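You operate a simulated robot arm through the tools that you are given. There is no shell and no other tool. Be economical: measure what you need, move in short steps, check, and stop when the job is done.

You run a simulated robot arm. Do the job below in one go: nothing can be reset, and whatever is moved stays where it is left.

JOB
Build the set on the setting plate: block, ring 21-2, the plate that the card names, stop block.
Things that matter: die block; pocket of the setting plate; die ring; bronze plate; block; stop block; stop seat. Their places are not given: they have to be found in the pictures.

Only the result counts: the job must be done as asked and must still hold three seconds after the hand-in. Knocking over, shifting, dropping, spilling or breaking anything else fails it.

ROBOT AND FRAMES
A 7-joint arm with a two-finger parallel gripper, fixed in place. Base frame: the origin is at the foot of the arm, x ahead of it, y to its left, z up; the work surface is at about z = 0.85. Lengths are in m, angles in degrees, forces in N, time in s.
With the tool pointing down near the work surface it reaches from about 0.24 to 0.68 m from the base axis. Its first joint turns from -66.0 to 66.0 degrees. Payload 2.4 kg.
The TCP is the grasp point between the finger pads, 0.03 m short of the fingertips. In the tool frame z runs along the fingers and y along their closing line. The gripper opens to 0.094 m. The fingers are 0.028 m wide and 0.01 m thick; the gripper's body (0.05 by 0.096 m) begins 0.055 m behind the TCP.
Orientation is told as [roll, pitch, yaw] about the base's x, y, z axes, in that order, counted from this pose: with the fingers straight down and closing along the base's y, the tool's x points along the base's -x, its y along +y and its z along -z.

CONTROLS
- The arm moves only by the tool servo_tool. Its argument "deltas" is text: rows parted by semicolons, each of 7 numbers parted by spaces: the shift along the tool's x, y, z in m, then the turn, a rotation vector about the tool's x, y, z in degrees, then the opening in per cent of the stroke, from 0 (shut) to 100 (fully open). In form: tx ty tz wx wy wz fingers; .... A call has 1 to 20 rows; each row is the pose to reach, as a shift and turn from the pose commanded when the call began, along the tool's axes at that moment. A row lasts 0.2 s, in which the tool goes at most 0.05 m and 8.6 degrees; a call with a longer step from one row to the next is refused whole, and so is a gripper value outside its range. Where a pose cannot be reached the arm comes as near as it can. A force on the tool above 70 N (or 10 N above the force at the start of the call, whichever is more), or a blocked arm, ends the call early, and 0.2 s more pass. The fingers move at their own pace (about 0.153 m/s each) and stop on an object; they squeeze with about 23 N. The grip force told is the motor's: it shows also when the fingers shut on nothing. Time passes only in rows, and 0.2 s behind the last, so rows that repeat a pose let the fingers close. It gives the time, the measured TCP pose, the force on the tool (base axes), the opening and the grip force at its end, in the units of the frame above (readings bear some noise).
- Cameras (640 x 400 px; columns grow to the right, rows downward): "scene" is fixed at [0.0374, 0.4741, 1.4418]; the picture's right is [-0.75, -0.66, 0.00], its down [-0.40, 0.45, -0.80] and it looks along [0.53, -0.60, -0.60] (base axes); focal length 321 px, centre (320, 200). "wrist" rides on the gripper at [-0.037, 0, -0.058] in the tool frame; the picture's right is [0.00, -1.00, 0.00], its down [0.97, 0.00, -0.24] and it looks along [0.24, 0.00, 0.97] (tool axes); focal length 218 px, centre (320, 200).
- snapshot(camera): a new picture of that camera. It takes no simulated time.
- probe_pixels(camera, pixels): for up to 12 pixels [column, row] of the newest picture of that camera ("zoom" is the newest enlarged one), the place [x, y, z] in the base frame of the surface seen there, good to about 0.002 m. It takes no simulated time.
- close_up(camera, box): a new picture of the part [left, top, right, bottom] of that camera's present view, enlarged. It takes no simulated time.
- close_job(): hands the job in; it is judged then, once.

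Work in short steps. Measure before you move; look again where a grasp or a placing could have gone wrong, and mend it. You have 80 turns and 46 pictures in all, those below and enlarged ones among them. Open the gripper and draw the arm clear of the work before you hand the job in, unless the task says otherwise; then end with one line.

The tools are called after "Call:" as a command line: name --argument value ..., lists and objects as JSON in quotes. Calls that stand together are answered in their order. servo_tool: Moves the arm, as the interface text tells. Its arguments: {"type":"object","properties":{"deltas":{"type":"string"}},"required":["deltas"]} The other tools are called the same way: snapshot (camera) takes a picture; probe_pixels (camera, pixels) gives the place of the surface under pixels of a picture; close_up (camera, box) takes an enlarged picture of a part of a camera's view; close_job () hands the job in.

At the start:

```text
time: 0.0
position: [0.3698, -0.2182, 1.1917]
orientation: [-0.2, 0.0, 0.0]
ft_force: [0.1, -0.7, 0.0]
gripper_width: 0.094
grip_force: 0.0
```

scene: 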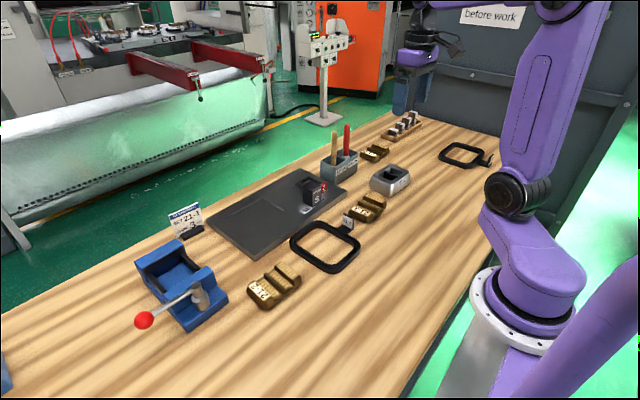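
wrist: 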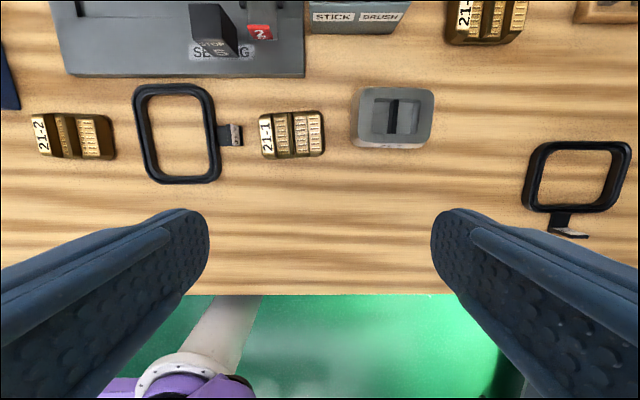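

I see the card at about (185,220), the setting plate at (275,215), several bronze plates and two rings. I'll zoom in on the card and the plate first.

Call:
close_up --camera "scene" --box '[150, 190, 230, 240]'

Call:
close_up --camera "scene" --box '[200, 130, 440, 280]'

Call:
close_up --camera "wrist" --box '[0, 0, 320, 200]'

Call:
close_up --camera "wrist" --box '[320, 0, 640, 240]'

```text
8.00 times, centred on (190, 215) of scene
```

zoom: 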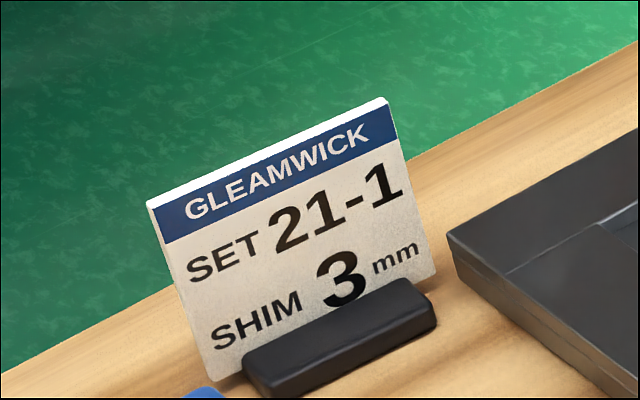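

```text
2.67 times, centred on (320, 205) of scene
```

zoom: 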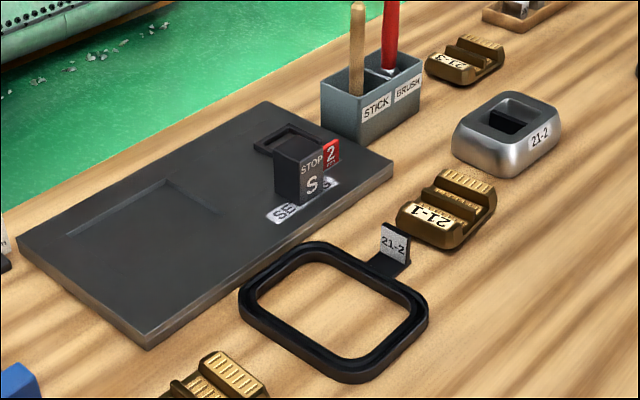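

```text
2.00 times, centred on (160, 100) of wrist
```

zoom: 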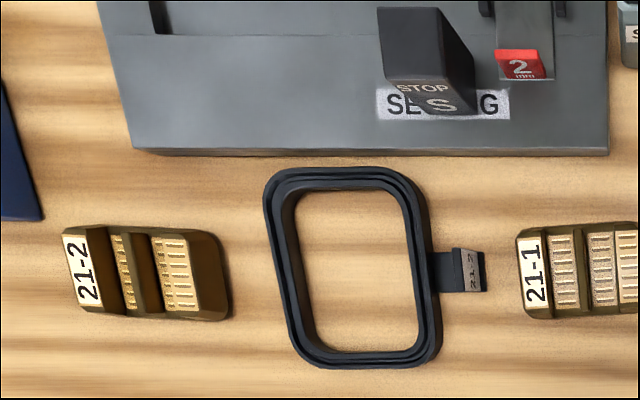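

```text
1.67 times, centred on (480, 120) of wrist
```

zoom: 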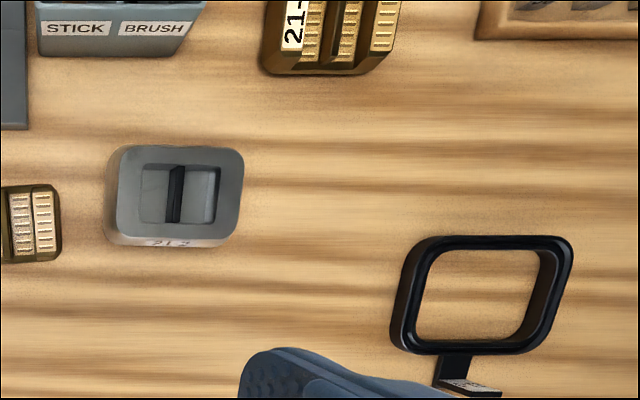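

The card says SET 21-1, SHIM 3 mm. I'll measure the main items from the wrist view and look closer at the shim rack, the stop area and the die block.

Call:
close_up --camera "scene" --box '[370, 100, 450, 150]'

Call:
close_up --camera "scene" --box '[280, 160, 360, 210]'

Call:
probe_pixels --camera "scene" --pixels '[[208, 222], [289, 171], [347, 196], [255, 260], [228, 218], [262, 198], [389, 180], [372, 206], [325, 245], [300, 122], [318, 182], [406, 122]]'

Call:
probe_pixels --camera "wrist" --pixels '[[38, 130], [110, 135], [138, 90], [212, 90], [150, 178], [216, 178], [262, 135], [323, 135], [358, 90], [432, 90], [358, 140], [425, 145]]'

```text
8.00 times, centred on (410, 125) of scene
```

zoom: 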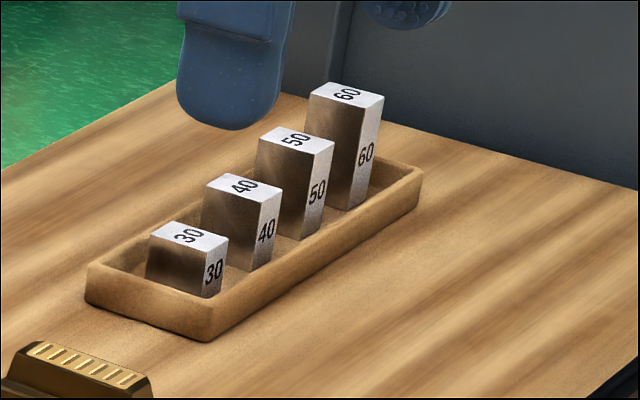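

```text
8.00 times, centred on (320, 185) of scene
```

zoom: 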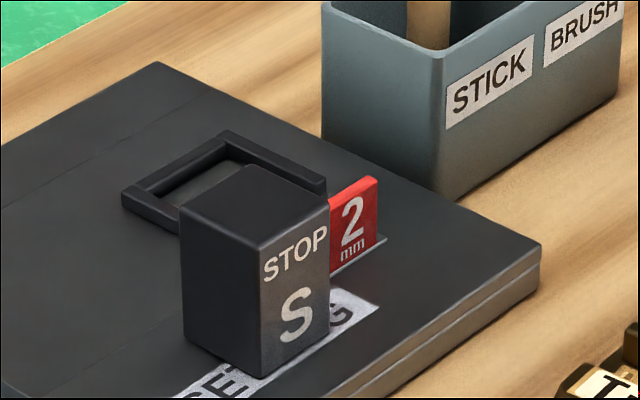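

```text
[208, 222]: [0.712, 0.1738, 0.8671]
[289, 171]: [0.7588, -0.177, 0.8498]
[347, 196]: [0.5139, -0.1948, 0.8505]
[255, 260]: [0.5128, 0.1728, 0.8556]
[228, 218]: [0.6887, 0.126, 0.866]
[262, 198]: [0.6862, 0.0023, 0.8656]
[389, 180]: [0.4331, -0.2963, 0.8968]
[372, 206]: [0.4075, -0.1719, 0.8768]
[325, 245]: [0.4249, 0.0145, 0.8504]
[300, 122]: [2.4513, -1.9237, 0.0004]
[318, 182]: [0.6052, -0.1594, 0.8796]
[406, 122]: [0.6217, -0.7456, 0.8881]
```

```text
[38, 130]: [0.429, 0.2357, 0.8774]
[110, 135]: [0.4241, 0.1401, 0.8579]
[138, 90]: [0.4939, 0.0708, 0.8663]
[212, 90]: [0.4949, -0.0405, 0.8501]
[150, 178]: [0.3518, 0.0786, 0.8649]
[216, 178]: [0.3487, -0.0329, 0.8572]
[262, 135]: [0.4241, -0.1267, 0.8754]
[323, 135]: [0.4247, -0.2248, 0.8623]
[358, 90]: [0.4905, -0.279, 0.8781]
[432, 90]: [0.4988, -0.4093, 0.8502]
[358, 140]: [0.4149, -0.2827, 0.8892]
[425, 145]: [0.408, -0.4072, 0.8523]
```

The tray holds gauge blocks 30–60, and a red "2 mm" tag stands by the stop seat. I'll move over the setting plate for a view from above.

Call:
servo_tool --deltas "-0.025 0.036 0 0 0 0 100; -0.05 0.072 0 0 0 0 100; -0.075 0.108 0 0 0 0 100; -0.10 0.144 0 0 0 0 100; -0.125 0.18 0 0 0 0 100; -0.15 0.2 0 0 0 0 100; -0.16 0.2 0 0 0 0 100"

Call:
snapshot --camera "wrist"

Call:
close_up --camera "scene" --box '[430, 130, 510, 180]'

```text
time: 1.6
position: [0.5295, -0.0175, 1.1899]
orientation: [-0.2, 0.1, -0.1]
ft_force: [0.4, 0.7, 0.0]
gripper_width: 0.0941
grip_force: 0.0
```

```text
37 pictures are left
```

wrist: 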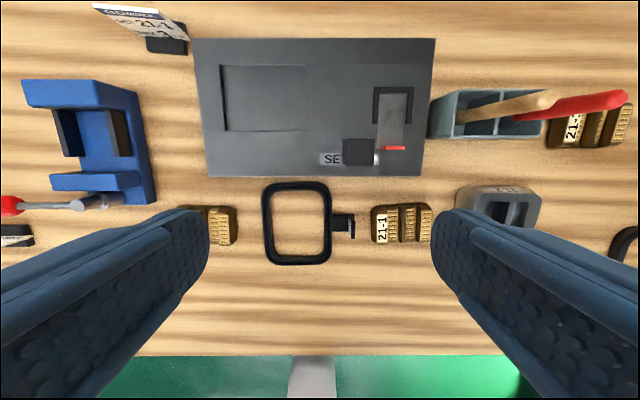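

```text
8.00 times, centred on (470, 155) of scene
```

zoom: 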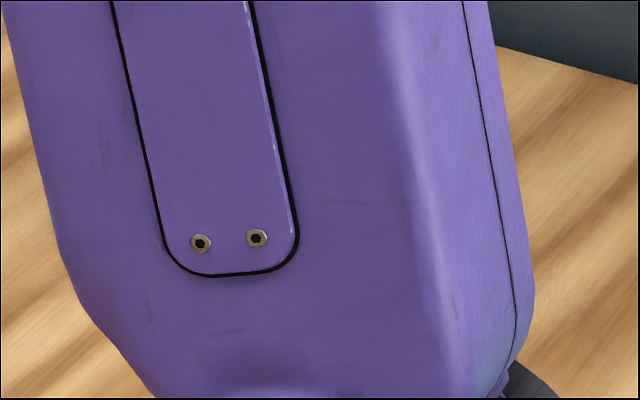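

The seat is a U, open toward the arm, with a plate tongue in it. I'll enlarge this and the black item at the left edge.

Call:
close_up --camera "wrist" --box '[180, 20, 460, 195]'

Call:
close_up --camera "wrist" --box '[0, 190, 160, 290]'

Call:
close_up --camera "wrist" --box '[360, 80, 640, 260]'

```text
2.29 times, centred on (320, 108) of wrist
```

zoom: 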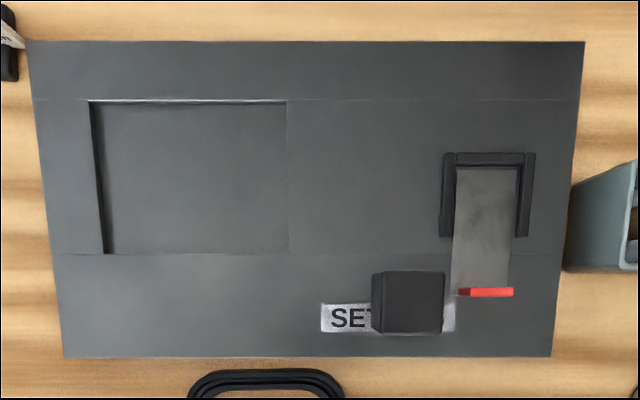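

```text
4.00 times, centred on (80, 240) of wrist
```

zoom: 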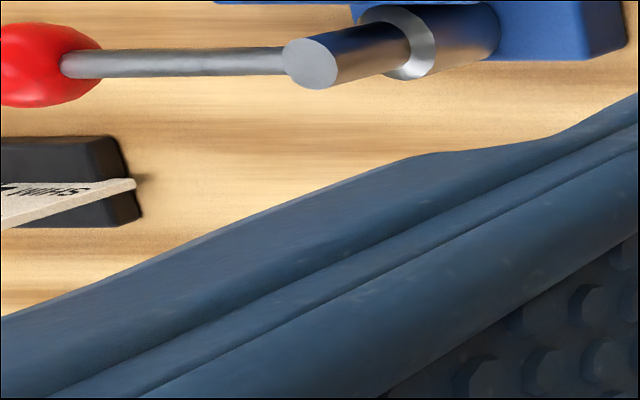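

```text
2.22 times, centred on (500, 170) of wrist
```

zoom: 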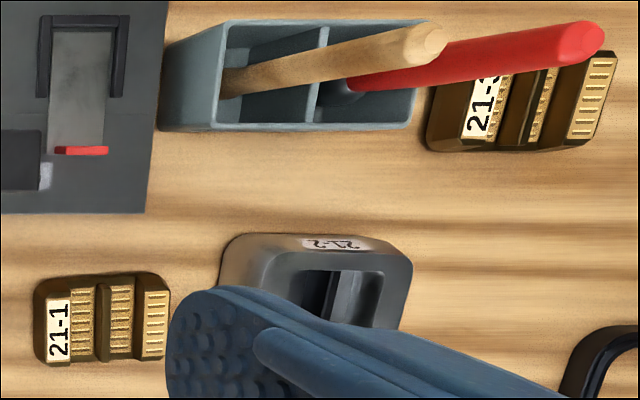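

A second card-like item stands at far left. I'll move left and look.

Call:
servo_tool --deltas "0.03 0.04 0 0 0 0 100; 0.06 0.08 0 0 0 0 100; 0.09 0.12 0 0 0 0 100; 0.12 0.16 0 0 0 0 100; 0.12 0.2 0 0 0 0 100; 0.12 0.24 0 0 0 0 100; 0.12 0.28 0 0 0 0 100; 0.12 0.32 0 0 0 0 100"

Call:
snapshot --camera "wrist"

Call:
snapshot --camera "scene"

```text
time: 3.4
position: [0.4092, 0.3002, 1.1884]
orientation: [-0.2, 0.1, -0.1]
ft_force: [0.2, 0.1, 0.2]
gripper_width: 0.0943
grip_force: 0.0
```

```text
32 pictures are left
```

wrist: 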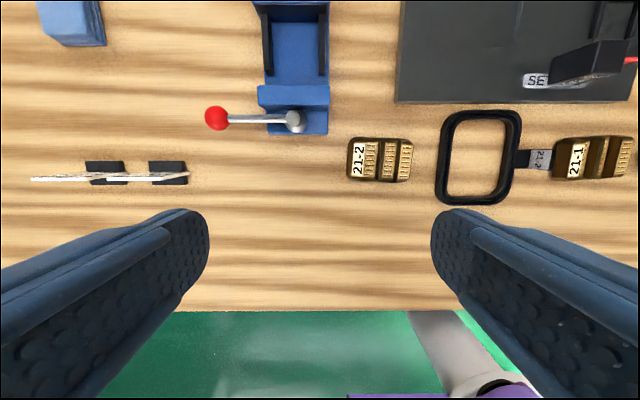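

```text
31 pictures are left
```

scene: 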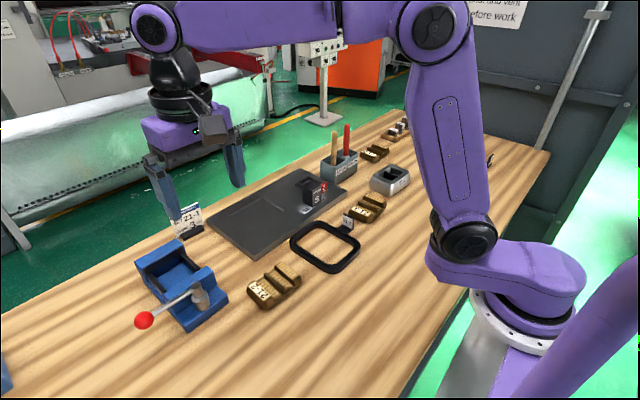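

Two more cards at (80,177) and (150,177), edge-on. Enlarge.

Call:
close_up --camera "wrist" --box '[20, 145, 200, 200]'

Call:
probe_pixels --camera "wrist" --pixels '[[105, 166], [168, 166], [50, 179], [150, 179], [75, 30], [290, 95], [295, 40]]'

```text
3.56 times, centred on (110, 172) of wrist
```

zoom: 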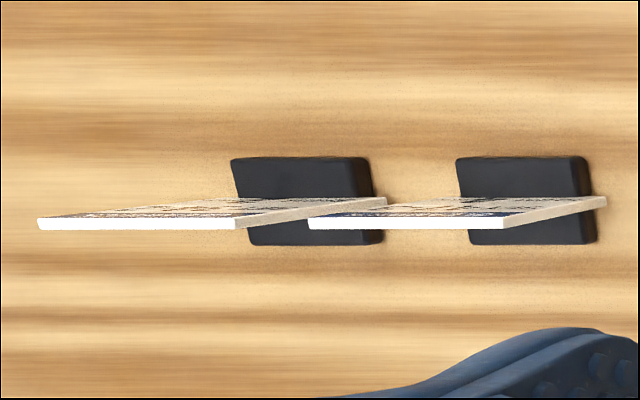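

```text
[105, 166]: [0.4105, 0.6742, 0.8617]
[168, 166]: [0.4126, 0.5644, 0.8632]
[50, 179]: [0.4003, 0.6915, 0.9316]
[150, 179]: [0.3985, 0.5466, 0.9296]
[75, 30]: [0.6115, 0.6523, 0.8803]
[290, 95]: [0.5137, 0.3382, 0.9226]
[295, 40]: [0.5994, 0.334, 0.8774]
```

The text is on the cards' +x side. I'll shift forward and tilt the camera back to read them.

Call:
servo_tool --deltas "-0.025 0.02 0 0 8 0 100; -0.05 0.04 0 0 16 0 100; -0.075 0.06 0 0 24 0 100; -0.1 0.08 0 0 32 0 100; -0.12 0.1 0 0 38 0 100; -0.12 0.1 0 0 38 0 100"

Call:
snapshot --camera "wrist"

```text
time: 4.8
position: [0.4186, 0.3193, 1.1423]
orientation: [-0.2, 38.0, -0.2]
ft_force: [-0.3, 0.1, -0.1]
gripper_width: 0.0942
grip_force: 0.1
out of reach, approached as far as the arm can: row 3, 4, 5, 6
```

```text
29 pictures are left
```

wrist: 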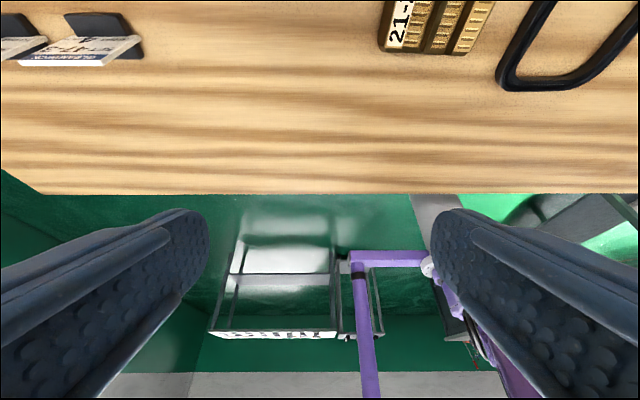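

Enlarge the cards visible at top left.

Call:
close_up --camera "wrist" --box '[0, 10, 160, 80]'

```text
4.00 times, centred on (80, 45) of wrist
```

zoom: 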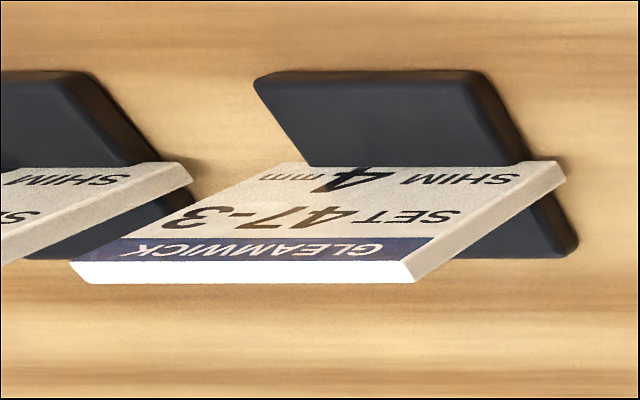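

The far-left cards are other sets (47-3, 4 mm). Card by the plate rules: plate 21-1. I'll level the tool and head right to see the remaining objects.

Call:
servo_tool --deltas "0 0 0 0 -8 0 100; 0 0 0 0 -16 0 100; 0 0 0 0 -24 0 100; 0 0 0 0 -32 0 100; 0 0 0 0 -38 0 100; 0 0 0 0 -38 0 100"

```text
time: 6.2
position: [0.4178, 0.3233, 1.1486]
orientation: [-0.2, -0.1, 0.0]
ft_force: [0.6, -0.2, 0.4]
gripper_width: 0.0943
grip_force: 0.1
```

Level again. Now traverse to the right side at height.

Call:
servo_tool --deltas "0 -0.05 0 0 0 0 100; 0 -0.10 0 0 0 0 100; 0 -0.145 0 0 0 0 100; 0 -0.19 0 0 0 0 100; 0 -0.24 0 0 0 0 100; 0 -0.29 0 0 0 0 100; 0 -0.34 0 0 0 0 100; 0 -0.39 0 0 0 0 100; 0 -0.44 0 0 0 0 100; 0 -0.49 0 0 0 0 100; 0 -0.54 0 0 0 0 100; 0 -0.59 0 0 0 0 100; 0 -0.64 0 0 0 0 100; 0.01 -0.68 0 0 0 0 100; 0.01 -0.7 0 0 0 0 100"

Call:
snapshot --camera "wrist"

Call:
snapshot --camera "scene"

```text
time: 9.4
position: [0.4068, -0.3801, 1.1552]
orientation: [-0.2, 0.1, 0.0]
ft_force: [-0.8, 0.4, -0.6]
gripper_width: 0.0941
grip_force: 0.1
```

```text
27 pictures are left
```

wrist: 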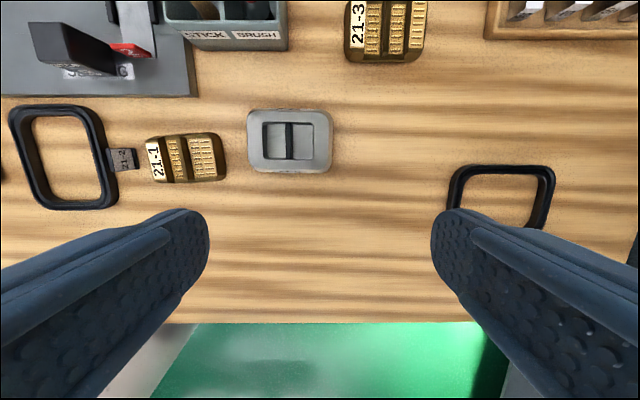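

```text
26 pictures are left
```

scene: 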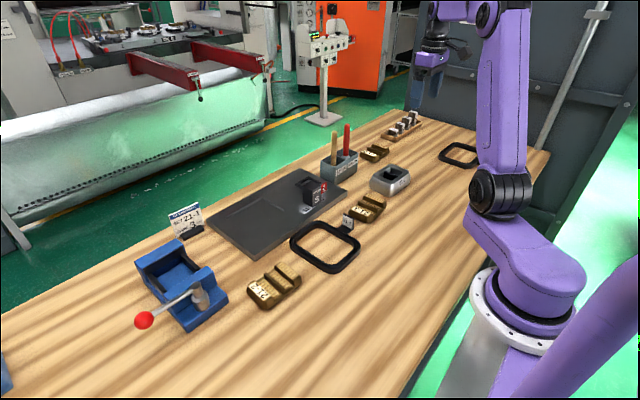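

Close-ups of the silver block, ring and bronze plate 21-1 for geometry.

Call:
close_up --camera "wrist" --box '[140, 95, 340, 220]'

Call:
probe_pixels --camera "wrist" --pixels '[[251, 114], [329, 116], [254, 162], [327, 166], [289, 140], [275, 140], [305, 140], [266, 125], [312, 125], [266, 158], [312, 158], [250, 141]]'

Call:
probe_pixels --camera "wrist" --pixels '[[158, 160], [176, 160], [186, 160], [194, 160], [206, 160], [218, 160], [186, 137], [190, 181], [16, 155], [22, 155], [94, 155], [104, 155]]'

Call:
probe_pixels --camera "wrist" --pixels '[[60, 108], [62, 113], [65, 200], [66, 206], [122, 150], [125, 160], [68, 48], [35, 40], [110, 70], [125, 52], [138, 20], [100, 150]]'

```text
3.20 times, centred on (240, 158) of wrist
```

zoom: 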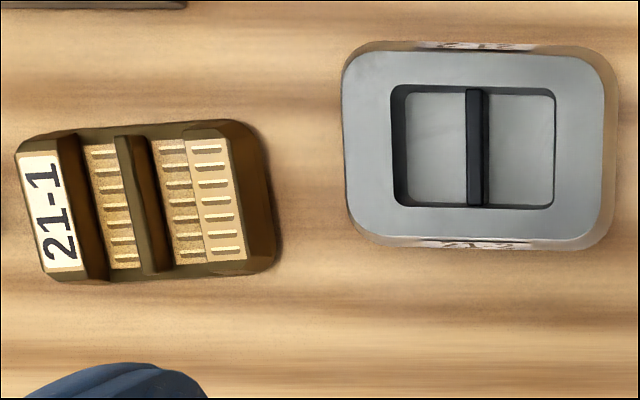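

```text
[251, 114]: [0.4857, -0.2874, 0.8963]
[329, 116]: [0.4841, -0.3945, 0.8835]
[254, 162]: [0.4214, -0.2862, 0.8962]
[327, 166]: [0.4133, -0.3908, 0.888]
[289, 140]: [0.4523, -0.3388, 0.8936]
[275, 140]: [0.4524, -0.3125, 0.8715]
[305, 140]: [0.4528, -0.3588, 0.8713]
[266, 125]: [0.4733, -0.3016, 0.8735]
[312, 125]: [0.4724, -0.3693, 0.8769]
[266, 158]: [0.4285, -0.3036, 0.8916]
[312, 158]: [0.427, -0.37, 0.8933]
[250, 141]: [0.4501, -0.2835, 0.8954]
```

```text
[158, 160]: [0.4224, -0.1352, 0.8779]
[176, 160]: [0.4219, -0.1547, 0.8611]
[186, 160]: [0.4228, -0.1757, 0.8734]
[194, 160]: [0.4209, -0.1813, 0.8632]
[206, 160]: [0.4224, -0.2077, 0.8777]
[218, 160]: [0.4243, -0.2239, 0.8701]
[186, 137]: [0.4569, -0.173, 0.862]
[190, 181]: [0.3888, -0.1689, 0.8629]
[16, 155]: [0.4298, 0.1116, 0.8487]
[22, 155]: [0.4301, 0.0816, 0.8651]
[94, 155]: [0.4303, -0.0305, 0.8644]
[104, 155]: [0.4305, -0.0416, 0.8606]
```

```text
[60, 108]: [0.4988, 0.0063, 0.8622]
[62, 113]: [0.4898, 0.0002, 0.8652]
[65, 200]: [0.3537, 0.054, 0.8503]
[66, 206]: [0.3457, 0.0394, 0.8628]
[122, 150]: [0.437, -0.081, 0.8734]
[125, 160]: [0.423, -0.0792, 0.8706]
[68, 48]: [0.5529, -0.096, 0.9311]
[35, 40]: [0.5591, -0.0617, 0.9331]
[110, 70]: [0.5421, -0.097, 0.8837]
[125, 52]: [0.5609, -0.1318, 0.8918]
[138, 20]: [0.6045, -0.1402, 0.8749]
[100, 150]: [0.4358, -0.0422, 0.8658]
```

Block: top z≈0.896, recess floor 0.871 with a rib at y≈-0.339. Now get a close look at the setting plate's pocket and the ring.

Call:
servo_tool --deltas "-0.02 0.05 0 0 0 0 100; -0.04 0.09 0 0 0 0 100; -0.06 0.13 0 0 0 0 100; -0.08 0.17 0 0 0 0 100; -0.1 0.21 0 0 0 0 100; -0.12 0.25 0 0 0 0 100; -0.14 0.29 0 0 0 0 100; -0.16 0.33 0 0 0 0 100; -0.17 0.37 0 0 0 0 100; -0.17 0.41 0 0 0 0 100; -0.17 0.45 0.03 0 0 0 100; -0.17 0.45 0.06 0 0 0 100; -0.17 0.45 0.06 0 0 0 100"

Call:
snapshot --camera "wrist"

```text
refused: row 1 steps farther than a row can; nothing moved
```

```text
24 pictures are left
```

wrist: 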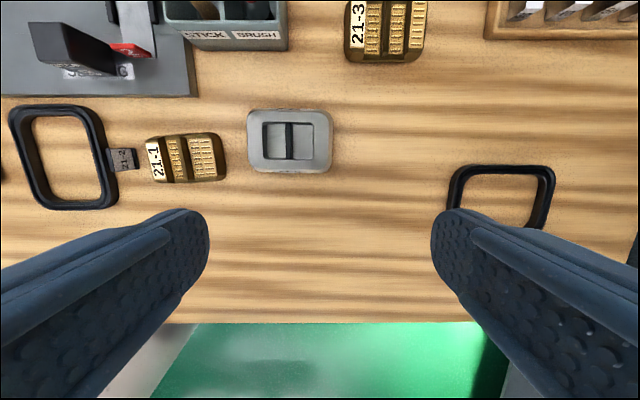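

The first step was too long; I repeat it with shorter rows.

Call:
servo_tool --deltas "-0.02 0.045 0 0 0 0 100; -0.04 0.09 0 0 0 0 100; -0.06 0.13 0 0 0 0 100; -0.08 0.17 0 0 0 0 100; -0.1 0.21 0 0 0 0 100; -0.12 0.25 0 0 0 0 100; -0.14 0.29 0 0 0 0 100; -0.16 0.33 0 0 0 0 100; -0.17 0.37 0 0 0 0 100; -0.17 0.41 0 0 0 0 100; -0.17 0.44 0.03 0 0 0 100; -0.17 0.45 0.06 0 0 0 100; -0.17 0.45 0.06 0 0 0 100"

Call:
snapshot --camera "wrist"

```text
time: 12.2
position: [0.5808, 0.0737, 1.0918]
orientation: [-0.2, 0.1, 0.0]
ft_force: [-0.3, -0.2, -0.7]
gripper_width: 0.0939
grip_force: 0.0
```

```text
23 pictures are left
```

wrist: 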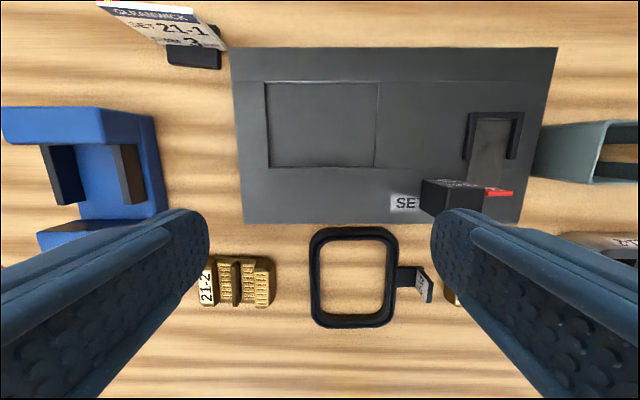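

Probing the pocket edges/floor, plate and stop seat.

Call:
probe_pixels --camera "wrist" --pixels '[[264, 84], [379, 82], [268, 167], [375, 167], [320, 125], [250, 125], [420, 125], [320, 70], [320, 190], [235, 60], [555, 60], [300, 75]]'

Call:
close_up --camera "wrist" --box '[230, 40, 550, 240]'

Call:
probe_pixels --camera "wrist" --pixels '[[466, 135], [472, 114], [521, 114], [511, 150], [495, 116], [495, 130], [485, 160], [500, 192], [450, 187], [470, 150], [515, 135], [495, 121]]'

```text
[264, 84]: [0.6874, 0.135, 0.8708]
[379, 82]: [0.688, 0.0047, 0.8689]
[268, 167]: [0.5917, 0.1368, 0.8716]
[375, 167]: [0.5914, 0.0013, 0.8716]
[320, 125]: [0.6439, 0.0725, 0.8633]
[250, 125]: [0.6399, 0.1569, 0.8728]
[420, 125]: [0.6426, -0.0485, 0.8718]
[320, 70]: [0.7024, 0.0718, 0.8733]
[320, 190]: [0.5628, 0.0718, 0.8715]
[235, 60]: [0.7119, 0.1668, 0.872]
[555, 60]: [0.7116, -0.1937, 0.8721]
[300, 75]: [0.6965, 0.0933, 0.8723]
```

```text
2.00 times, centred on (390, 140) of wrist
```

zoom: 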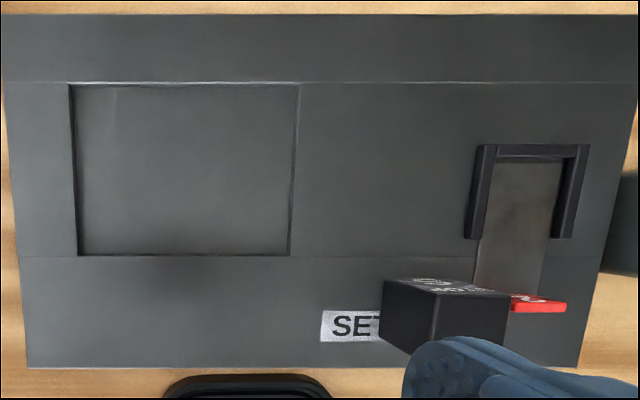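

```text
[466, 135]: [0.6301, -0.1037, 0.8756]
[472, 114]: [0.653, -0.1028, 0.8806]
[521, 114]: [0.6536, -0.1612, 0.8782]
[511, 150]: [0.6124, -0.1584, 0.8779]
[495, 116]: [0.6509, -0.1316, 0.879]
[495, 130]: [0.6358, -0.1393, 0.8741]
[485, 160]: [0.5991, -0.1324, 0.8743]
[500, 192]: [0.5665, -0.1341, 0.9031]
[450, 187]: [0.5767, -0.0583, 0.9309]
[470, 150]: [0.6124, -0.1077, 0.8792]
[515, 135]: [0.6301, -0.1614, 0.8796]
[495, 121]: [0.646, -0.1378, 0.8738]
```

Pocket: x 0.592–0.687, y 0.003–0.136, floor 0.863, plate top 0.872. Now a close look at ring 21-2 from above.

Call:
servo_tool --deltas "0.04 -0.01 0.01 0 0 0 100; 0.08 -0.02 0.02 0 0 0 100; 0.12 -0.03 0.03 0 0 0 100; 0.155 -0.04 0.04 0 0 0 100; 0.155 -0.045 0.07 0 0 0 100; 0.155 -0.045 0.09 0 0 0 100; 0.155 -0.045 0.09 0 0 0 100"

Call:
snapshot --camera "wrist"

```text
time: 13.8
position: [0.423, 0.0259, 1.0046]
orientation: [-0.2, 0.0, 0.0]
ft_force: [-0.3, 0.2, 0.5]
gripper_width: 0.0939
grip_force: 0.0
```

```text
21 pictures are left
```

wrist: 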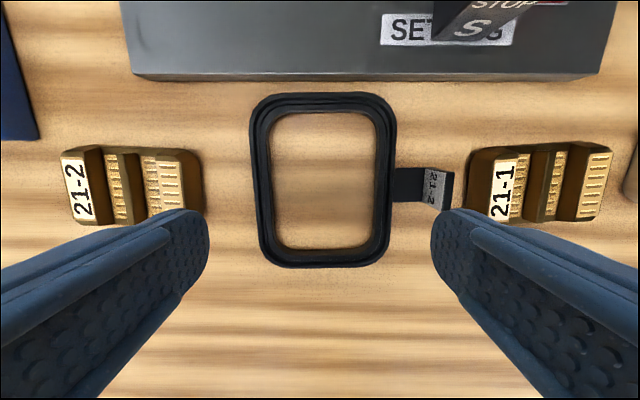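

Call:
close_up --camera "wrist" --box '[230, 80, 470, 280]'

Call:
probe_pixels --camera "wrist" --pixels '[[252, 185], [257, 185], [262, 185], [267, 185], [272, 185], [277, 185], [374, 185], [379, 185], [384, 185], [389, 185], [393, 185], [398, 185]]'

Call:
probe_pixels --camera "wrist" --pixels '[[325, 92], [325, 97], [325, 103], [325, 109], [325, 115], [325, 245], [325, 250], [325, 256], [325, 262], [325, 267], [430, 185], [410, 185]]'

```text
2.00 times, centred on (350, 180) of wrist
```

zoom: 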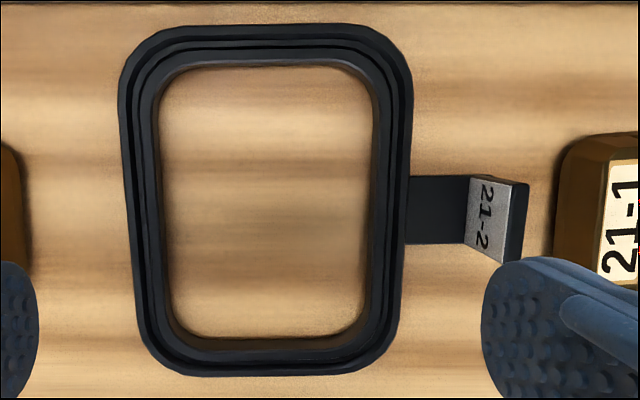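

```text
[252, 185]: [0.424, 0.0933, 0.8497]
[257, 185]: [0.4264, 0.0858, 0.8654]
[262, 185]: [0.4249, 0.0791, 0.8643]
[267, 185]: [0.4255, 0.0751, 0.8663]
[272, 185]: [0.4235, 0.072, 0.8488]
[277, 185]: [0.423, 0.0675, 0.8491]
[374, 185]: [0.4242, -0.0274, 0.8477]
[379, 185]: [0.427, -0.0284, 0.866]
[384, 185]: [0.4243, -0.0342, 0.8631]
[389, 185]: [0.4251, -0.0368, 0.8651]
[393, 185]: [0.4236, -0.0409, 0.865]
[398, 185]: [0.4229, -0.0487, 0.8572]
```

```text
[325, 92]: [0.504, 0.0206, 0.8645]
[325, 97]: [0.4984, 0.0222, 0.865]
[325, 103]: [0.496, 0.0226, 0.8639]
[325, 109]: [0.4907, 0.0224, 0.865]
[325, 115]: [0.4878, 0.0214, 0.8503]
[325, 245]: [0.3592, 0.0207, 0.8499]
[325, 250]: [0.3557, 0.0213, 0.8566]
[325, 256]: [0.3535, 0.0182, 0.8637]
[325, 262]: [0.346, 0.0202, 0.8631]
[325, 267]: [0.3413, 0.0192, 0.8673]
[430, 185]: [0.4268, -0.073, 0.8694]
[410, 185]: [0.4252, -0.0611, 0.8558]
```

Ring inner ≈0.100 (y) × 0.136 (x), center ≈(0.422, 0.023), height 15 mm; it must turn 90° to frame the pocket, tab toward -x. I check its yaw and measure the die block's exact base by closer look next.

Call:
probe_pixels --camera "zoom" --pixels '[[125, 80], [148, 340], [406, 80], [395, 340], [170, 28], [350, 28], [190, 370], [350, 370], [158, 120], [172, 300], [372, 120], [364, 300]]'

Call:
servo_tool --deltas "0 -0.05 -0.02 0 0 0 100; 0 -0.09 -0.05 0 0 0 100; 0 -0.13 -0.05 0 0 0 100; 0 -0.17 -0.05 0 0 0 100; 0 -0.21 -0.05 0 0 0 100; 0 -0.25 -0.05 0 0 0 100; 0 -0.29 -0.05 0 0 0 100; 0 -0.33 -0.05 0 0 0 100; -0.015 -0.36 -0.03 0 0 0 100; -0.03 -0.36 -0.02 0 0 0 100; -0.03 -0.36 -0.02 0 0 0 100"

Call:
snapshot --camera "wrist"

```text
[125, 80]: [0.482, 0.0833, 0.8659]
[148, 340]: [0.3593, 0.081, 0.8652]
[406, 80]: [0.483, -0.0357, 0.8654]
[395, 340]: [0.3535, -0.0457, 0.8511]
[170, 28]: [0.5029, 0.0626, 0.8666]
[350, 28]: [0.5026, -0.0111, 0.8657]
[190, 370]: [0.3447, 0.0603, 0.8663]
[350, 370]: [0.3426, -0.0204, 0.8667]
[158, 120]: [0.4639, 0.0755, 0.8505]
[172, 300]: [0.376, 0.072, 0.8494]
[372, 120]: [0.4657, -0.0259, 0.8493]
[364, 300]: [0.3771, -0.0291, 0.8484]
```

```text
refused: row 1 steps farther than a row can; nothing moved
```

```text
19 pictures are left
```

wrist: 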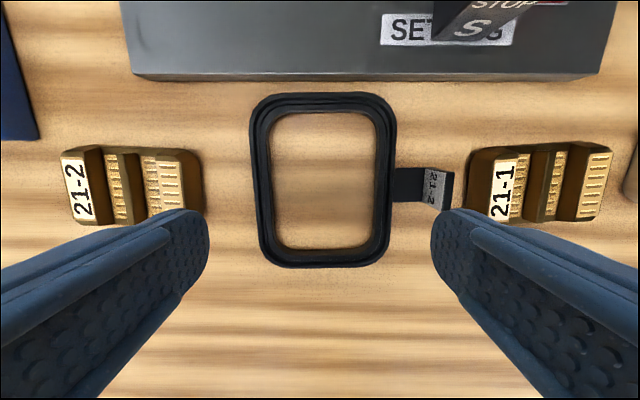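

Ring yaw ≈0 within noise. Going to look at the block (with legal steps).

Call:
servo_tool --deltas "0 -0.03 -0.02 0 0 0 100; 0 -0.065 -0.05 0 0 0 100; 0 -0.11 -0.05 0 0 0 100; 0 -0.155 -0.05 0 0 0 100; 0 -0.2 -0.05 0 0 0 100; 0 -0.245 -0.05 0 0 0 100; 0 -0.29 -0.05 0 0 0 100; 0 -0.33 -0.05 0 0 0 100; -0.015 -0.36 -0.03 0 0 0 100; -0.03 -0.365 -0.02 0 0 0 100; -0.03 -0.365 -0.02 0 0 0 100"

Call:
snapshot --camera "wrist"

```text
time: 16.2
position: [0.4528, -0.3345, 1.0246]
orientation: [-0.1, 0.0, -0.1]
ft_force: [-0.3, -0.1, 0.1]
gripper_width: 0.0941
grip_force: 0.0
```

```text
18 pictures are left
```

wrist: 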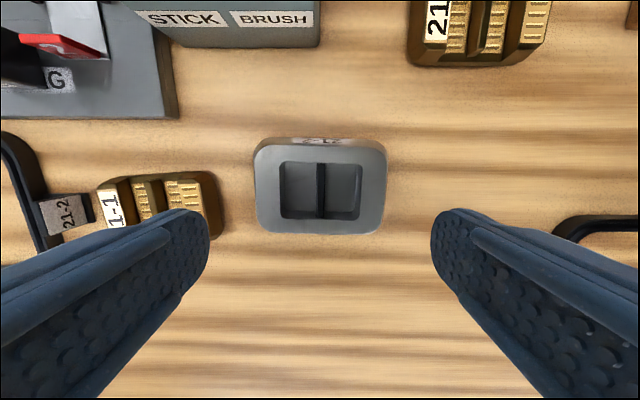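

Call:
close_up --camera "wrist" --box '[240, 125, 400, 245]'

Call:
probe_pixels --camera "wrist" --pixels '[[256, 190], [385, 190], [320, 146], [320, 231], [320, 139], [316, 190], [324, 190], [320, 172], [320, 210], [282, 190], [361, 190], [253, 190]]'

Call:
probe_pixels --camera "wrist" --pixels '[[270, 150], [370, 150], [270, 225], [370, 225], [300, 166], [340, 166], [300, 214], [340, 214], [320, 136], [388, 190], [251, 190], [320, 235]]'

```text
3.33 times, centred on (320, 185) of wrist
```

zoom: 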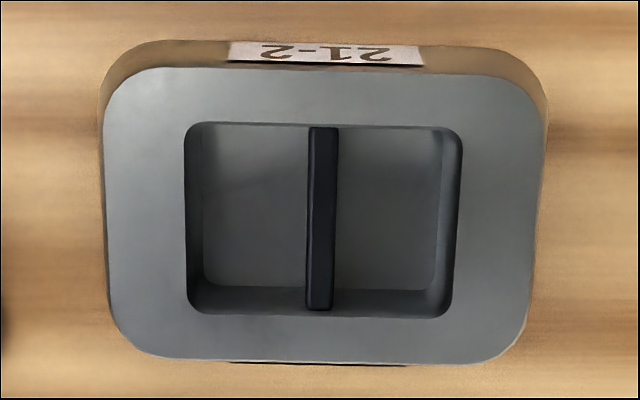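

```text
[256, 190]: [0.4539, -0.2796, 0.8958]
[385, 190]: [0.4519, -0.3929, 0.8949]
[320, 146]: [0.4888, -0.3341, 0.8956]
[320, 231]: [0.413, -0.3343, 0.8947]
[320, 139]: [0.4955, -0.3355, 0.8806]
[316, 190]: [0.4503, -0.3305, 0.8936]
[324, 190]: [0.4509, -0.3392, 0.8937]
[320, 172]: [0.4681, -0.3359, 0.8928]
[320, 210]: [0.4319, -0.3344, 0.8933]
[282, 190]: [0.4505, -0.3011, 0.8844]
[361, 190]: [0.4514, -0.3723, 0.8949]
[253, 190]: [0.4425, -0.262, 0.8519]
```

```text
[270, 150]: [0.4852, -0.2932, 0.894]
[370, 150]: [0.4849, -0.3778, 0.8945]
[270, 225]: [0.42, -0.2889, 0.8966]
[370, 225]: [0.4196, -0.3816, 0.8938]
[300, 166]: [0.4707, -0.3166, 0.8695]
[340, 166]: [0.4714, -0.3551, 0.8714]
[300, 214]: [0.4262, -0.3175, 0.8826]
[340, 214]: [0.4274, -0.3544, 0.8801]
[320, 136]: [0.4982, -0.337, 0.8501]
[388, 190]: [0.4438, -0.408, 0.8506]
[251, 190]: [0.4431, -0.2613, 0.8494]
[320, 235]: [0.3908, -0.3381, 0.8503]
```

Block base ≈0.094×0.133 (tapered), center (0.4505,-0.336); rib center y≈-0.335. I'll place the ring first by gripping it from inside (expanding), then insert the block through it. Move over the ring with fingers at 65%.

Call:
servo_tool --deltas "0.003 0.045 0 0 0 0 65; 0.006 0.09 0 0 0 0 65; 0.01 0.135 0 0 0 0 65; 0.015 0.18 0 0 0 0 65; 0.02 0.225 0 0 0 0 65; 0.025 0.27 0 0 0 0 65; 0.03 0.315 0 0 0 0 65; 0.030 0.3575 0 0 0 0 65; 0.030 0.3575 0.04 0 0 0 65; 0.030 0.3575 0.07 0 0 0 65; 0.030 0.3575 0.07 0 0 0 65"

Call:
snapshot --camera "wrist"

```text
time: 18.6
position: [0.4222, 0.0227, 0.9524]
orientation: [-0.3, 0.0, 0.0]
ft_force: [0.4, 0.3, 0.0]
gripper_width: 0.0611
grip_force: 0.1
```

```text
16 pictures are left
```

wrist: 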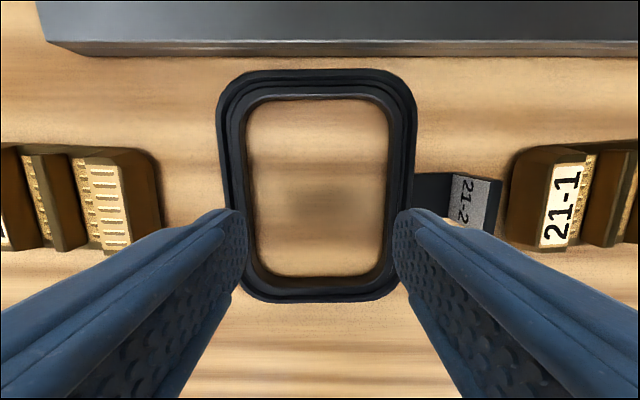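

Fingers are centered over the opening. Descend to TCP ≈0.885 and expand.

Call:
servo_tool --deltas "0 0 0.03 0 0 0 65; 0 0 0.05 0 0 0 65; 0 0 0.06 0 0 0 65; 0 0 0.067 0 0 0 65; 0 0 0.067 0 0 0 80; 0 0 0.067 0 0 0 100; 0 0 0.067 0 0 0 100; 0 0 0.067 0 0 0 100"

```text
time: 20.4
position: [0.4213, 0.0193, 0.8857]
orientation: [-0.2, 0.1, 0.0]
ft_force: [-0.1, 0.2, -2.1]
gripper_width: 0.079
grip_force: 0.0
```

Fingers stopped at 0.079 against the ring's inside (inner ≈0.099). Test lift.

Call:
servo_tool --deltas "0 0 -0.01 0 0 0 100; 0 0 -0.025 0 0 0 100; 0 0 -0.04 0 0 0 100; 0 0 -0.04 0 0 0 100"

Call:
snapshot --camera "wrist"

```text
time: 21.4
position: [0.4219, 0.0191, 0.9239]
orientation: [-0.2, 0.1, -0.1]
ft_force: [0.3, -0.1, -4.2]
gripper_width: 0.0791
grip_force: 0.0
```

```text
15 pictures are left
```

wrist: 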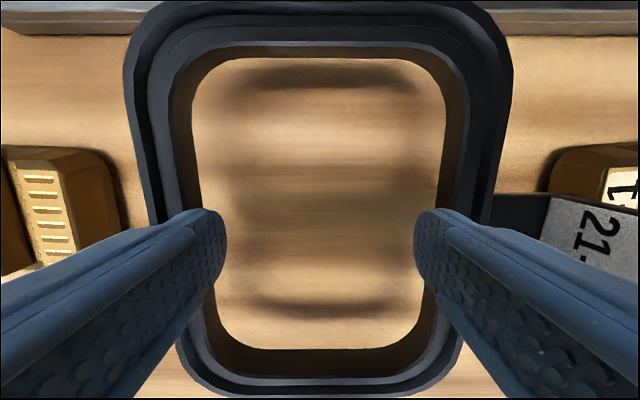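

The ring is lifted (≈4 N) and looks level. Check its pitch and offset in the hand.

Call:
probe_pixels --camera "wrist" --pixels '[[220, 5], [420, 5], [320, 30], [320, 40], [225, 380], [410, 380], [320, 380], [320, 395], [150, 120], [490, 120], [320, 60], [320, 348]]'

```text
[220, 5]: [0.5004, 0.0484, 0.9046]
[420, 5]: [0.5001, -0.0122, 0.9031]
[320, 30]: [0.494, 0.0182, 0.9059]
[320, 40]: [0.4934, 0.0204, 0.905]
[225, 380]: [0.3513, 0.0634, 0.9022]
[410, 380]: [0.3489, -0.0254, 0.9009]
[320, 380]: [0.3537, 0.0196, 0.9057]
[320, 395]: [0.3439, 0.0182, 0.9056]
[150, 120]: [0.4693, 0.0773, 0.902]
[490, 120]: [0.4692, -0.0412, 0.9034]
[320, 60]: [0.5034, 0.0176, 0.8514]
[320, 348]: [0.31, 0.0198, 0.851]
```

Level and centered. Raise, rotate 90° (tab to -x), and move over the pocket.

Call:
servo_tool --deltas "0 0 -0.04 0 0 0 100; 0 0 -0.08 0 0 0 100; -0.02 0.005 -0.08 0 0 8.5 100; -0.04 0.01 -0.08 0 0 17 100; -0.06 0.015 -0.08 0 0 25.5 100; -0.08 0.02 -0.08 0 0 34 100; -0.1 0.025 -0.08 0 0 42.5 100; -0.12 0.03 -0.08 0 0 51 100; -0.14 0.035 -0.08 0 0 59.5 100; -0.16 0.04 -0.08 0 0 68 100; -0.18 0.045 -0.08 0 0 76.5 100; -0.2 0.05 -0.08 0 0 85 100; -0.218 0.0515 -0.08 0 0 90 100; -0.218 0.0515 -0.08 0 0 90 100; -0.218 0.0515 -0.08 0 0 90 100"

Call:
snapshot --camera "wrist"

```text
time: 24.6
position: [0.6405, 0.0729, 1.004]
orientation: [0.0, -0.2, -90.1]
ft_force: [-0.2, 0.4, -4.7]
gripper_width: 0.079
grip_force: 0.1
```

```text
14 pictures are left
```

wrist: 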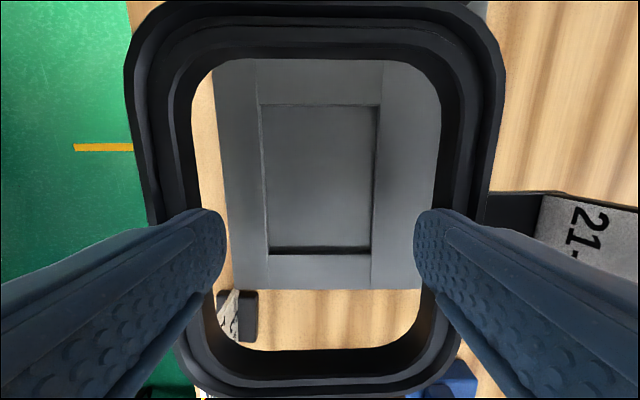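

The tab is at -x and the pocket is in view. Re-measure pocket edges and ring edges from here.

Call:
probe_pixels --camera "wrist" --pixels '[[257, 180], [382, 180], [320, 100], [320, 258], [320, 180], [170, 150], [470, 150], [320, 30], [320, 385], [208, 120], [428, 120], [150, 100]]'

Call:
close_up --camera "wrist" --box '[200, 60, 440, 300]'

```text
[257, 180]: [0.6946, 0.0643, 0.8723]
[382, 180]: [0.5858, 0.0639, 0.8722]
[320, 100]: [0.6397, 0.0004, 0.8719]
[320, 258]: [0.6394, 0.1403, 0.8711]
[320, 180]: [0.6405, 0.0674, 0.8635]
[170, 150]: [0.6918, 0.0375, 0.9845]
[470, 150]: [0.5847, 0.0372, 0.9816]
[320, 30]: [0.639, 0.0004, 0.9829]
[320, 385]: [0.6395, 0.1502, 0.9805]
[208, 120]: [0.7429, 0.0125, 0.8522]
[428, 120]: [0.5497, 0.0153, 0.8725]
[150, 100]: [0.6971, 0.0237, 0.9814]
```

```text
1.67 times, centred on (320, 180) of wrist
```

zoom: 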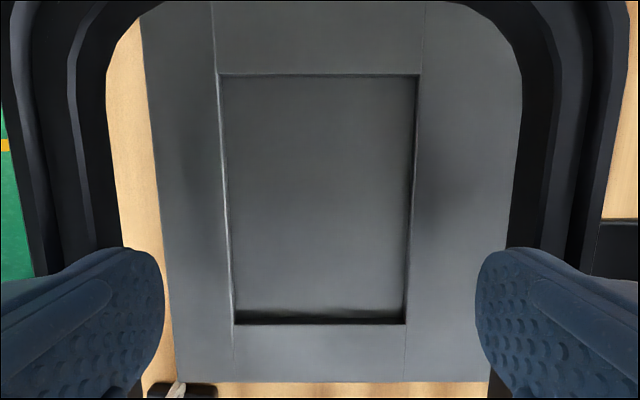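

Pocket center ≈(0.640, 0.0705); the ring needs -1.4 mm in y. Descend to near contact.

Call:
servo_tool --deltas "-0.0014 0 0.03 0 0 0 100; -0.0014 0 0.06 0 0 0 100; -0.0014 0 0.08 0 0 0 100; -0.0014 0 0.09 0 0 0 100; -0.0014 0 0.094 0 0 0 100; -0.0014 0 0.097 0 0 0 100; -0.0014 0 0.097 0 0 0 100"

```text
time: 26.2
position: [0.6407, 0.0705, 0.9077]
orientation: [0.2, -0.2, -90.0]
ft_force: [-2.3, 3.3, 7.2]
gripper_width: 0.079
grip_force: 0.0
```

Contact felt (+7 N). Release by closing inward, then rise.

Call:
servo_tool --deltas "0 0 0 0 0 0 70; 0 0 0 0 0 0 60; 0 0 0 0 0 0 60; 0 0 -0.03 0 0 0 60; 0 0 -0.07 0 0 0 60; 0 0 -0.11 0 0 0 60; 0 0 -0.14 0 0 0 60; 0 0 -0.14 0 0 0 60"

Call:
snapshot --camera "wrist"

```text
time: 28.0
position: [0.6391, 0.0695, 1.0498]
orientation: [0.0, -0.3, -90.0]
ft_force: [0.4, 0.8, -0.4]
gripper_width: 0.0561
grip_force: 0.0
```

```text
12 pictures are left
```

wrist: 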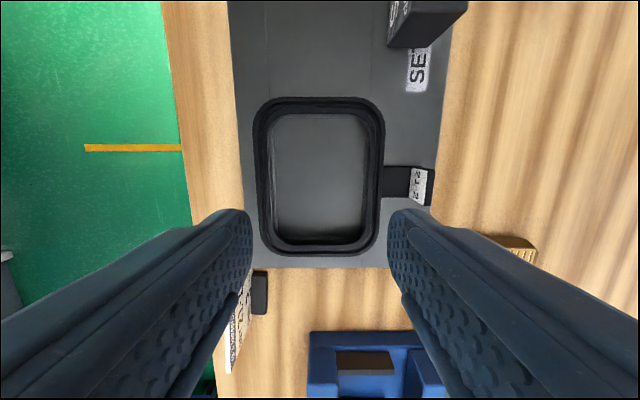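

Ring frames the pocket. Return yaw to 0 and go above the block's rib, backing away from the plate first.

Call:
servo_tool --deltas "0 -0.04 0 0 0 -8 35; 0 -0.08 0 0 0 -16 35; -0.02 -0.12 0 0 0 -24 35; -0.05 -0.15 0 0 0 -32 35; -0.08 -0.18 0 0 0 -40 35; -0.12 -0.189 0 0 0 -48 35; -0.16 -0.189 0 0 0 -56 35; -0.2 -0.189 0 0 0 -64 35; -0.24 -0.189 0 0 0 -72 35; -0.28 -0.189 0 0 0 -80 35; -0.32 -0.189 0 0 0 -87 35; -0.36 -0.189 0 0 0 -90 35; -0.4045 -0.189 0 0 0 -90 35; -0.4045 -0.189 0.04 0 0 -90 35; -0.4045 -0.189 0.08 0 0 -90 35; -0.4045 -0.189 0.09 0 0 -90 35; -0.4045 -0.189 0.09 0 0 -90 35"

Call:
snapshot --camera "wrist"

```text
time: 31.6
position: [0.4497, -0.3328, 0.9583]
orientation: [-0.2, -0.1, 0.0]
ft_force: [0.6, 0.6, 0.3]
gripper_width: 0.033
grip_force: 0.2
```

```text
11 pictures are left
```

wrist: 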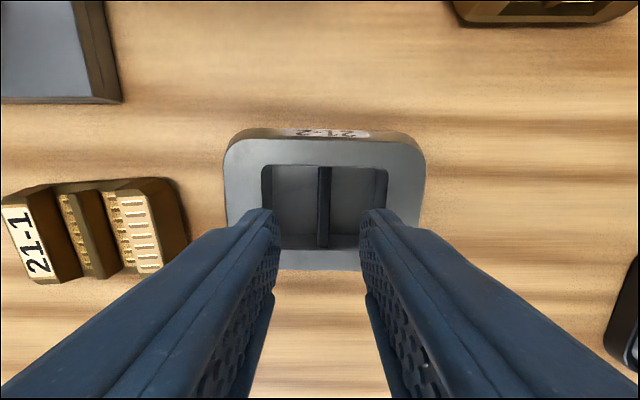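

Rib at column 324, i.e. about 2 mm to -y. Shift, descend into the recess (tips ≈0.874), and close on the rib.

Call:
servo_tool --deltas "0 -0.0022 0.02 0 0 0 35; 0 -0.0022 0.04 0 0 0 35; 0 -0.0022 0.05 0 0 0 35; 0 -0.0022 0.0535 0 0 0 35; 0 -0.0022 0.0535 0 0 0 0; 0 -0.0022 0.0535 0 0 0 0; 0 -0.0022 0.0535 0 0 0 0; 0 -0.0022 0.0535 0 0 0 0"

```text
time: 33.4
position: [0.4489, -0.3361, 0.906]
orientation: [-0.2, 0.1, 0.0]
ft_force: [1.2, 2.1, 0.0]
gripper_width: 0.0079
grip_force: 22.8
```

Rib gripped (8 mm, 23 N). Lift.

Call:
servo_tool --deltas "0 0 -0.01 0 0 0 0; 0 0 -0.04 0 0 0 0; 0 0 -0.08 0 0 0 0; 0 0 -0.12 0 0 0 0; 0 0 -0.13 0 0 0 0; 0 0 -0.13 0 0 0 0"

Call:
snapshot --camera "wrist"

```text
time: 34.8
position: [0.4495, -0.3343, 1.0376]
orientation: [-0.3, 0.0, 0.0]
ft_force: [0.6, 0.3, 0.3]
gripper_width: 0.0005
grip_force: 23.3
```

```text
10 pictures are left
```

wrist: 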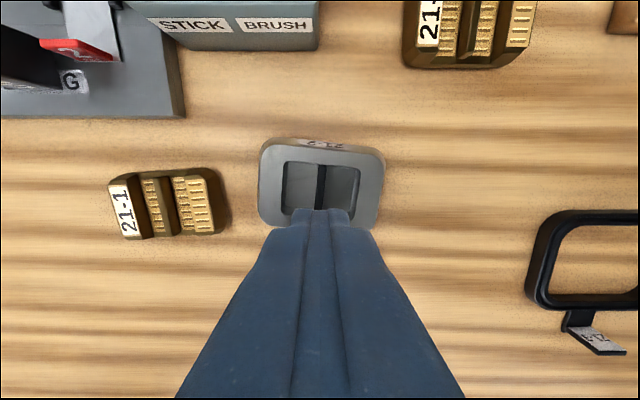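

The hand came up empty (width 0.0005) and the block stayed on the table. Check where it is now before retrying deeper and slower.

Call:
close_up --camera "wrist" --box '[240, 125, 400, 245]'

Call:
probe_pixels --camera "wrist" --pixels '[[262, 180], [383, 180], [300, 147], [340, 147], [320, 175], [320, 205], [284, 180], [358, 180], [316, 190], [325, 190], [270, 152], [375, 156]]'

```text
3.33 times, centred on (320, 185) of wrist
```

zoom: 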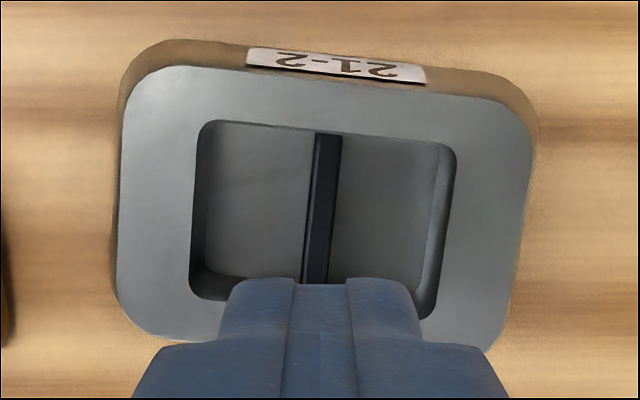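

```text
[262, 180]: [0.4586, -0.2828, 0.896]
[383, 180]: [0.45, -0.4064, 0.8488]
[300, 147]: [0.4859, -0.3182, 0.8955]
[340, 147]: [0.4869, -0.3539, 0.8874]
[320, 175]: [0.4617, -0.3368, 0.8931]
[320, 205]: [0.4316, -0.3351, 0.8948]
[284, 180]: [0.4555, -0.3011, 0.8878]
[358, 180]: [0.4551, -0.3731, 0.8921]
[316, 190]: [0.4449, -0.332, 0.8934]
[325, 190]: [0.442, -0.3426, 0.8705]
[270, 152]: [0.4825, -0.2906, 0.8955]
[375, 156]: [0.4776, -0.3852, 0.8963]
```

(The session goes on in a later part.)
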